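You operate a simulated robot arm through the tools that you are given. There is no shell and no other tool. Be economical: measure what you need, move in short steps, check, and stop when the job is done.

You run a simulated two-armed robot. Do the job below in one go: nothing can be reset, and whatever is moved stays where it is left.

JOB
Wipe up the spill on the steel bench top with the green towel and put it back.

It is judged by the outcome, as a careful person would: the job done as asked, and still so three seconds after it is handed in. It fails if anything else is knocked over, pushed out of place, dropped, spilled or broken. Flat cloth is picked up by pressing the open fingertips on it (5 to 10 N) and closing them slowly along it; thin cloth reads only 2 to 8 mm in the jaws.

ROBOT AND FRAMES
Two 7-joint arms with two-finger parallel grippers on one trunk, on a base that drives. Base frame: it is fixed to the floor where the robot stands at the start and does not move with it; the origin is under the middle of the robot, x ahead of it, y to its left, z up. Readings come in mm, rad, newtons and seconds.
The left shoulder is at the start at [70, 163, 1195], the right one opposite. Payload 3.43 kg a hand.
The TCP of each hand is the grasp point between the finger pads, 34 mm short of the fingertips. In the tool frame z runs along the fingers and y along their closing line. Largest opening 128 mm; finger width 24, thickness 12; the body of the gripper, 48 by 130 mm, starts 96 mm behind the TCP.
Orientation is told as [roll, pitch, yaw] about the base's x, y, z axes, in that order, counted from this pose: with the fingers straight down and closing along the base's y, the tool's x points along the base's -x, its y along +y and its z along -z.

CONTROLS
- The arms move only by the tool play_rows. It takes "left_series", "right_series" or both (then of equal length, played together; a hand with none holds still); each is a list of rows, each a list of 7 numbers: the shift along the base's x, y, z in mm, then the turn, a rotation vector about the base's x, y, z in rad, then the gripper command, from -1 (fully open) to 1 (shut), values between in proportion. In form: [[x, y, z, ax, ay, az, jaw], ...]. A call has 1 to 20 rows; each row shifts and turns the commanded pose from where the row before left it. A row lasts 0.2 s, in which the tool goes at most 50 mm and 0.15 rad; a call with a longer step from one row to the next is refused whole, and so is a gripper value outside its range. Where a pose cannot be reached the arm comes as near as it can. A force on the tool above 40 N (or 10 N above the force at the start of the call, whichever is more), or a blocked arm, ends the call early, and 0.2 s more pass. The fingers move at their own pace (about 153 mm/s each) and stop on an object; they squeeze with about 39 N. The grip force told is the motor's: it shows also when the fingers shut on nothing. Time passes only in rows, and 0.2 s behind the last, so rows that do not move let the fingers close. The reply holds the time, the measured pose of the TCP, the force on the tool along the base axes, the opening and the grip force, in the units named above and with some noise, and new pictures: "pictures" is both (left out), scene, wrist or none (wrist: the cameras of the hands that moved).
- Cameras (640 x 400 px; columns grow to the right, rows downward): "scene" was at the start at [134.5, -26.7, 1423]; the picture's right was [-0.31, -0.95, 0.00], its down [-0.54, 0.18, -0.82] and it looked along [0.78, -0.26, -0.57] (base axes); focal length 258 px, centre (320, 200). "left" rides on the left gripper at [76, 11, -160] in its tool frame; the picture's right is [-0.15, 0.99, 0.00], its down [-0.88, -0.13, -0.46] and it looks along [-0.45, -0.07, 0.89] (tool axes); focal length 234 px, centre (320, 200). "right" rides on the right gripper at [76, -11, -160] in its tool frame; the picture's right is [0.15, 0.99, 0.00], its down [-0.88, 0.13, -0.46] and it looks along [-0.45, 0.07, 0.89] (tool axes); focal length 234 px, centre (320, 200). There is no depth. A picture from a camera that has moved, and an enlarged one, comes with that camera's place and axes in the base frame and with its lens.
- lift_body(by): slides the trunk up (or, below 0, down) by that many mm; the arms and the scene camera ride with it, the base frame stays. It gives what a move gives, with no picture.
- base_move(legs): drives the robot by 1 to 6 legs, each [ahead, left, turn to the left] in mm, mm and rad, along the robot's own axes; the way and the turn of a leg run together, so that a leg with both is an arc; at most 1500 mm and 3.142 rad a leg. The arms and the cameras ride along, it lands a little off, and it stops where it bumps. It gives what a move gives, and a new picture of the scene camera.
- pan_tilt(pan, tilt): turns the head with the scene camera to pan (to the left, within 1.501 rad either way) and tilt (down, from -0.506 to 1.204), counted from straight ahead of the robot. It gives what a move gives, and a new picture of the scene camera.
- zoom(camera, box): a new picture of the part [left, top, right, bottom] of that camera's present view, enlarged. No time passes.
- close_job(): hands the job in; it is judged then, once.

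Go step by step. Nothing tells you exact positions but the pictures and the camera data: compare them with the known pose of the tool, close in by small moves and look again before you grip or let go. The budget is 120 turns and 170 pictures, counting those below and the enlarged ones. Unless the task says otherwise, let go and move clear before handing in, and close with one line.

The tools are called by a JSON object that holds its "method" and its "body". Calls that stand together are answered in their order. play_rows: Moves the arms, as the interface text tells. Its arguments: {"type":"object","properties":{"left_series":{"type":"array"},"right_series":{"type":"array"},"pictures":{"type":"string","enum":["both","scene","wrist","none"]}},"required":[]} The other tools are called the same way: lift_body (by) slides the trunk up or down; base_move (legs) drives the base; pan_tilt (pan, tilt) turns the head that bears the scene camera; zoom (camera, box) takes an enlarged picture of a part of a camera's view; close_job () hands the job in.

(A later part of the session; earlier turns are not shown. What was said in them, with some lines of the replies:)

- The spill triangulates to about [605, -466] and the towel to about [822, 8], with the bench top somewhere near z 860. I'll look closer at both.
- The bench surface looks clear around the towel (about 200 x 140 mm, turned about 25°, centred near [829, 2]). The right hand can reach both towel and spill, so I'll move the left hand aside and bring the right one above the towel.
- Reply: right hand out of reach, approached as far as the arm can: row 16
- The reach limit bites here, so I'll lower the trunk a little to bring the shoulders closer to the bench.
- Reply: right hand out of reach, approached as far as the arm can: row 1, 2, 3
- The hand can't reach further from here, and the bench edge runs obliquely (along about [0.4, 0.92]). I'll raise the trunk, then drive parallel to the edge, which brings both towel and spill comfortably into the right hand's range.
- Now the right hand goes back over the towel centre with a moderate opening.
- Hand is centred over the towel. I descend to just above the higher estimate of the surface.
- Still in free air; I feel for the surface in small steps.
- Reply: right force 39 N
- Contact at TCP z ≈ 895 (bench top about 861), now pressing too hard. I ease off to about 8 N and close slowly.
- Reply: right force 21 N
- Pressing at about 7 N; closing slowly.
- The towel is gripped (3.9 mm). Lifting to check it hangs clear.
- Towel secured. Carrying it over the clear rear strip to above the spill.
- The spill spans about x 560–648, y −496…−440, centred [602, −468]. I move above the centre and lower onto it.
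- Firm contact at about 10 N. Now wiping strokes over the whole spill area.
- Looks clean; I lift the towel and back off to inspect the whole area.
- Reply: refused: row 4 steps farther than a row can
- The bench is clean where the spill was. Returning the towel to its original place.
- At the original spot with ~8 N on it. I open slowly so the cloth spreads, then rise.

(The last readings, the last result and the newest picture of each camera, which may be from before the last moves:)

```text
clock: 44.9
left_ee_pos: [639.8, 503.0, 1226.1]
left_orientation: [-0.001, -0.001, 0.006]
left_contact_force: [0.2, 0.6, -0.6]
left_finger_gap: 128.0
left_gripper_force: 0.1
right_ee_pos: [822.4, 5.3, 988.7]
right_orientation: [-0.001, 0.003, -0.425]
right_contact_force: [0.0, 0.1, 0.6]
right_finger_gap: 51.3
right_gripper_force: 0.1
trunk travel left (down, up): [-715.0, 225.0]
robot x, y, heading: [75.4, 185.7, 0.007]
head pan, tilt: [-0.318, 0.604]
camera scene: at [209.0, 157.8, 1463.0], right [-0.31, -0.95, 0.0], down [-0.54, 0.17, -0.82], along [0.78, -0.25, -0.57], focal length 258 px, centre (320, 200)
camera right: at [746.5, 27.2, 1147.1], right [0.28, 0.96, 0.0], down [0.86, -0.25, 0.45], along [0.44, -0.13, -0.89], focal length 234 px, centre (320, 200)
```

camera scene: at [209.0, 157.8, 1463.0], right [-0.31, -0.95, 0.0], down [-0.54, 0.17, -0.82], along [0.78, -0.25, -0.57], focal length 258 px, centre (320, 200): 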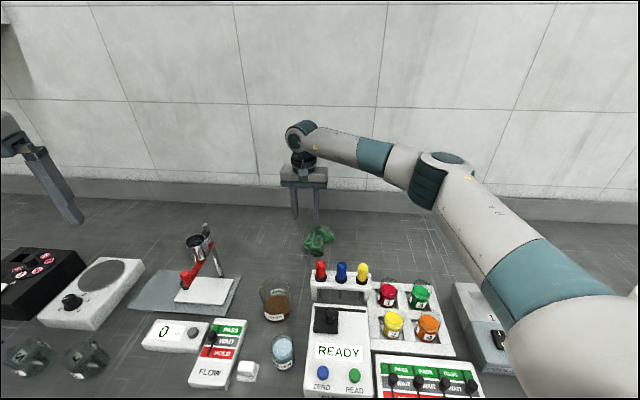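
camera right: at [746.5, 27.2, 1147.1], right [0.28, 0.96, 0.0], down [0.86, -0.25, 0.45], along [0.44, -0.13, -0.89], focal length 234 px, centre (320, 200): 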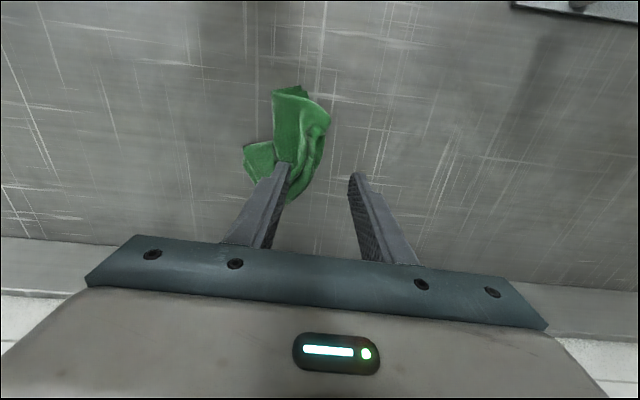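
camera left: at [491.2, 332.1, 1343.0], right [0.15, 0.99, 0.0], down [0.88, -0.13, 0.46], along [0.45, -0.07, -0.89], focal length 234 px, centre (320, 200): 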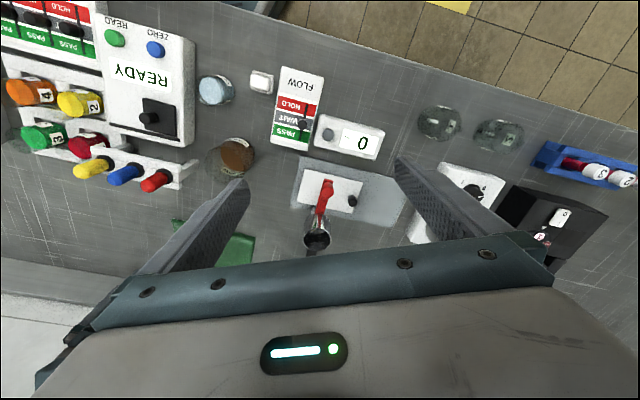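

The towel is released but crumpled and about 35 mm off its old centre. Let me look closely to tidy it.

{"method": "play_rows", "body": {"right_series": [[-20, -10, 25, 0, 0, 0, -0.4], [-20, -10, 25, 0, 0, 0, -1], [0, 0, 0, 0, 0, 0, -1]], "pictures": "none"}}

{"method": "zoom", "body": {"camera": "right", "box": [230, 100, 400, 206]}}

{"method": "zoom", "body": {"camera": "scene", "box": [260, 200, 380, 275]}}

```text
clock: 45.6
left_ee_pos: [639.0, 504.8, 1223.6]
left_orientation: [0.0, 0.002, 0.006]
left_contact_force: [0.5, 0.7, -0.5]
left_finger_gap: 128.0
left_gripper_force: 0.1
right_ee_pos: [781.9, -15.6, 1040.5]
right_orientation: [-0.001, 0.001, -0.428]
right_contact_force: [-0.2, 0.0, -0.1]
right_finger_gap: 127.9
right_gripper_force: 0.0
trunk travel left (down, up): [-715.0, 225.0]
robot x, y, heading: [72.4, 178.5, 0.006]
head pan, tilt: [-0.318, 0.604]
```

```text
3.76 times, centred on (315, 153) of right
camera zoom: at [707.0, 5.7, 1198.5], right [0.28, 0.96, 0.0], down [0.86, -0.25, 0.45], along [0.44, -0.13, -0.89], focal length 882 px, centre (339, 377)
```

zoom: 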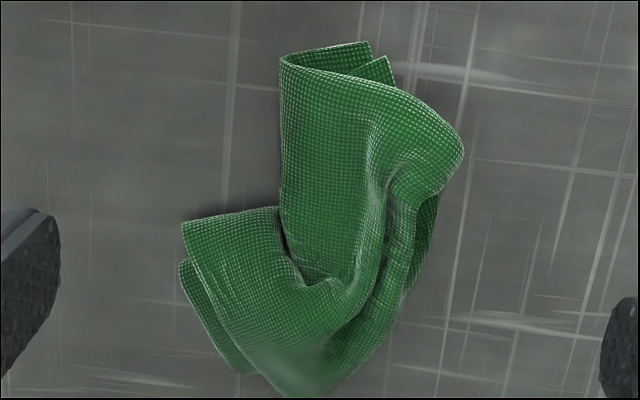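

```text
5.33 times, centred on (320, 238) of scene
camera zoom: at [209.6, 158.6, 1462.9], right [-0.31, -0.95, 0.0], down [-0.54, 0.17, -0.82], along [0.78, -0.25, -0.57], focal length 1374 px, centre (320, 0)
```

zoom: 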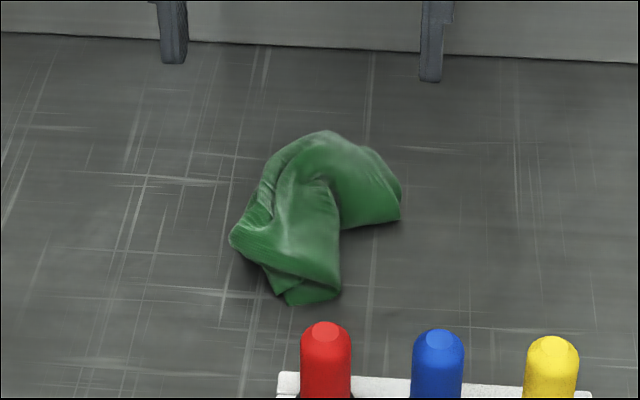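

It lies at about [806, −27]; the original centre was about [826, 4]. I'll re-pinch it gently, shift it back by that offset, and release with only a small opening so the fingers don't drag it.

{"method": "play_rows", "body": {"right_series": [[8, -2, -20, 0, 0, 0, 0.0], [8, -2, -25, 0, 0, 0, 0.0], [8, -2, -25, 0, 0, 0, 0.0], [0, 0, -25, 0, 0, 0, 0.0], [0, 0, 0, 0, 0, 0, 0.0]], "pictures": "wrist"}}

```text
clock: 46.9
left_ee_pos: [638.6, 503.7, 1225.8]
left_orientation: [0.0, 0.0, 0.007]
left_contact_force: [-1.3, -0.4, 0.6]
left_finger_gap: 127.9
left_gripper_force: 0.1
right_ee_pos: [803.3, -19.1, 943.9]
right_orientation: [0.001, -0.001, -0.427]
right_contact_force: [-0.1, -0.3, -0.4]
right_finger_gap: 64.2
right_gripper_force: 0.0
trunk travel left (down, up): [-715.0, 225.0]
robot x, y, heading: [74.5, 179.6, 0.005]
head pan, tilt: [-0.318, 0.604]
camera right: at [728.8, 1.9, 1102.7], right [0.28, 0.96, 0.0], down [0.86, -0.25, 0.46], along [0.44, -0.13, -0.89], focal length 234 px, centre (320, 200)
```

right: 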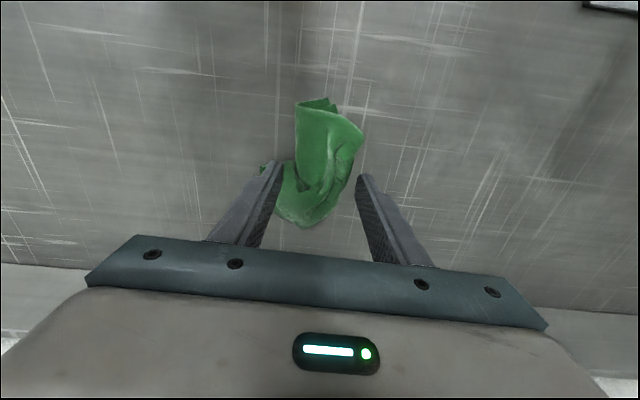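

{"method": "play_rows", "body": {"right_series": [[0, 0, -20, 0, 0, 0, 0.0], [0, 0, -15, 0, 0, 0, 0.0], [0, 0, -5, 0, 0, 0, 0.0], [0, 0, 0, 0, 0, 0, 0.2], [0, 0, 0, 0, 0, 0, 0.4], [0, 0, 0, 0, 0, 0, 0.6], [0, 0, 0, 0, 0, 0, 0.8], [0, 0, 0, 0, 0, 0, 1], [0, 0, 0, 0, 0, 0, 1]], "pictures": "wrist"}}

```text
clock: 48.9
left_ee_pos: [638.4, 502.4, 1225.5]
left_orientation: [0.0, 0.001, 0.008]
left_contact_force: [0.1, 0.4, 0.0]
left_finger_gap: 127.8
left_gripper_force: 0.2
right_ee_pos: [803.3, -21.0, 904.7]
right_orientation: [-0.001, 0.0, -0.426]
right_contact_force: [-0.7, -0.2, 2.8]
right_finger_gap: 7.8
right_gripper_force: 39.0
trunk travel left (down, up): [-715.0, 225.0]
robot x, y, heading: [73.5, 182.1, 0.002]
head pan, tilt: [-0.318, 0.604]
camera right: at [728.6, 0.4, 1063.3], right [0.28, 0.96, 0.0], down [0.86, -0.25, 0.46], along [0.44, -0.13, -0.89], focal length 234 px, centre (320, 200)
```

right: 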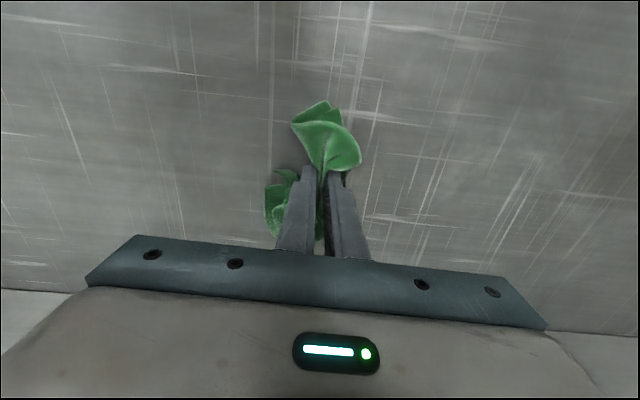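

{"method": "play_rows", "body": {"right_series": [[0, 0, 15, 0, 0, 0, 1], [8, 10, 0, 0, 0, 0, 1], [8, 10, 0, 0, 0, 0, 1], [8, 10, 0, 0, 0, 0, 1], [0, 0, -8, 0, 0, 0, 1], [0, 0, -7, 0, 0, 0, 1], [0, 0, 0, 0, 0, 0, 0.85], [0, 0, 0, 0, 0, 0, 0.7], [0, 0, 0, 0, 0, 0, 0.65], [0, 0, 5, 0, 0, 0, 0.65], [0, 0, 10, 0, 0, 0, 0.65], [0, 0, 20, 0, 0, 0, 0.65], [0, 0, 30, 0, 0, 0, 0.65], [-20, -5, 40, 0, 0, 0, 0.65], [-20, -5, 40, 0, 0, 0, 0.65], [0, 0, 0, 0, 0, 0, 0.65]]}}

```text
clock: 52.2
left_ee_pos: [638.7, 503.5, 1223.4]
left_orientation: [0.0, 0.002, 0.008]
left_contact_force: [0.9, 0.6, 0.6]
left_finger_gap: 128.0
left_gripper_force: 0.1
right_ee_pos: [789.9, -1.1, 1048.7]
right_orientation: [-0.003, 0.002, -0.426]
right_contact_force: [-0.3, -0.6, -0.5]
right_finger_gap: 22.5
right_gripper_force: 0.1
trunk travel left (down, up): [-715.0, 225.0]
robot x, y, heading: [75.1, 180.3, 0.012]
head pan, tilt: [-0.318, 0.604]
camera scene: at [209.7, 158.3, 1462.9], right [-0.31, -0.95, 0.0], down [-0.54, 0.17, -0.82], along [0.78, -0.25, -0.57], focal length 258 px, centre (320, 200)
camera right: at [715.0, 20.1, 1207.1], right [0.28, 0.96, 0.0], down [0.86, -0.25, 0.45], along [0.44, -0.13, -0.89], focal length 234 px, centre (320, 200)
```

scene: 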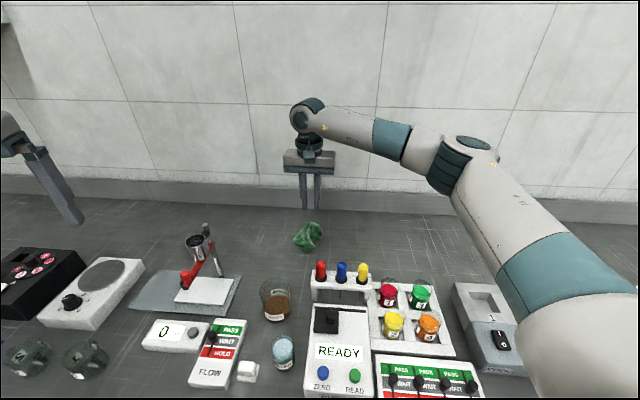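
right: 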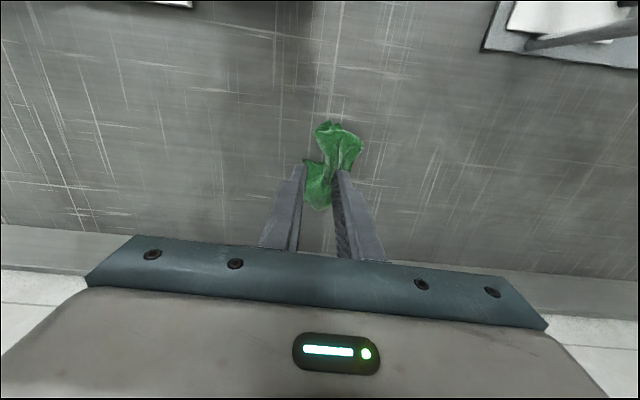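

The towel sits back at its original spot ([827, 7]) and is released. I move the hand clear and take a last look at the spill area.

{"method": "play_rows", "body": {"right_series": [[-10, -25, 30, 0, 0, 0, 0], [-10, -25, 30, 0, 0, 0, 0], [-10, -25, 20, 0, 0, 0, 0], [-10, -25, 0, 0, 0, 0, 0], [-10, -25, 0, 0, 0, 0, 0], [0, 0, 0, 0, 0, 0, 0], [0, 0, 0, 0, 0, 0, 0]], "pictures": "wrist"}}

{"method": "zoom", "body": {"camera": "scene", "box": [260, 180, 560, 368]}}

```text
clock: 53.9
left_ee_pos: [638.6, 501.7, 1224.7]
left_orientation: [0.0, 0.0, 0.008]
left_contact_force: [-0.4, 0.5, 0.1]
left_finger_gap: 127.9
left_gripper_force: 0.1
right_ee_pos: [738.8, -127.1, 1128.3]
right_orientation: [0.001, 0.0, -0.426]
right_contact_force: [-0.5, 0.1, -0.9]
right_finger_gap: 63.9
right_gripper_force: 0.0
trunk travel left (down, up): [-715.0, 225.0]
robot x, y, heading: [77.5, 181.8, 0.005]
head pan, tilt: [-0.318, 0.604]
camera right: at [664.0, -105.7, 1287.1], right [0.28, 0.96, 0.0], down [0.86, -0.25, 0.46], along [0.44, -0.13, -0.89], focal length 234 px, centre (320, 200)
```

right: 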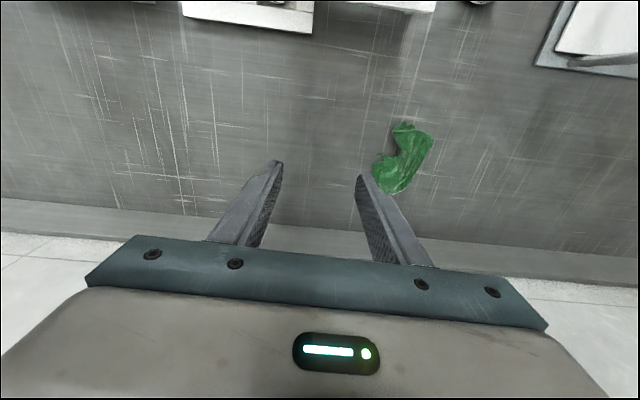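

```text
2.13 times, centred on (410, 274) of scene
camera zoom: at [208.7, 157.6, 1463.0], right [-0.31, -0.95, 0.0], down [-0.54, 0.17, -0.82], along [0.78, -0.25, -0.57], focal length 548 px, centre (128, 43)
```

zoom: 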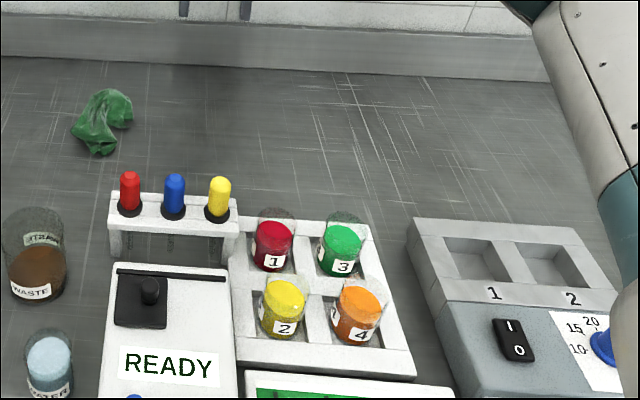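

The spill area is clean, the towel is back in its place, and nothing else has moved. Handing in.

{"method": "close_job", "body": {}}

```text
The job is handed in.
```

I wiped up the spill and put the green towel back in its original spot, though it's now crumpled rather than lying flat as before; in the last pictures the bench looked clean and nothing else had moved.
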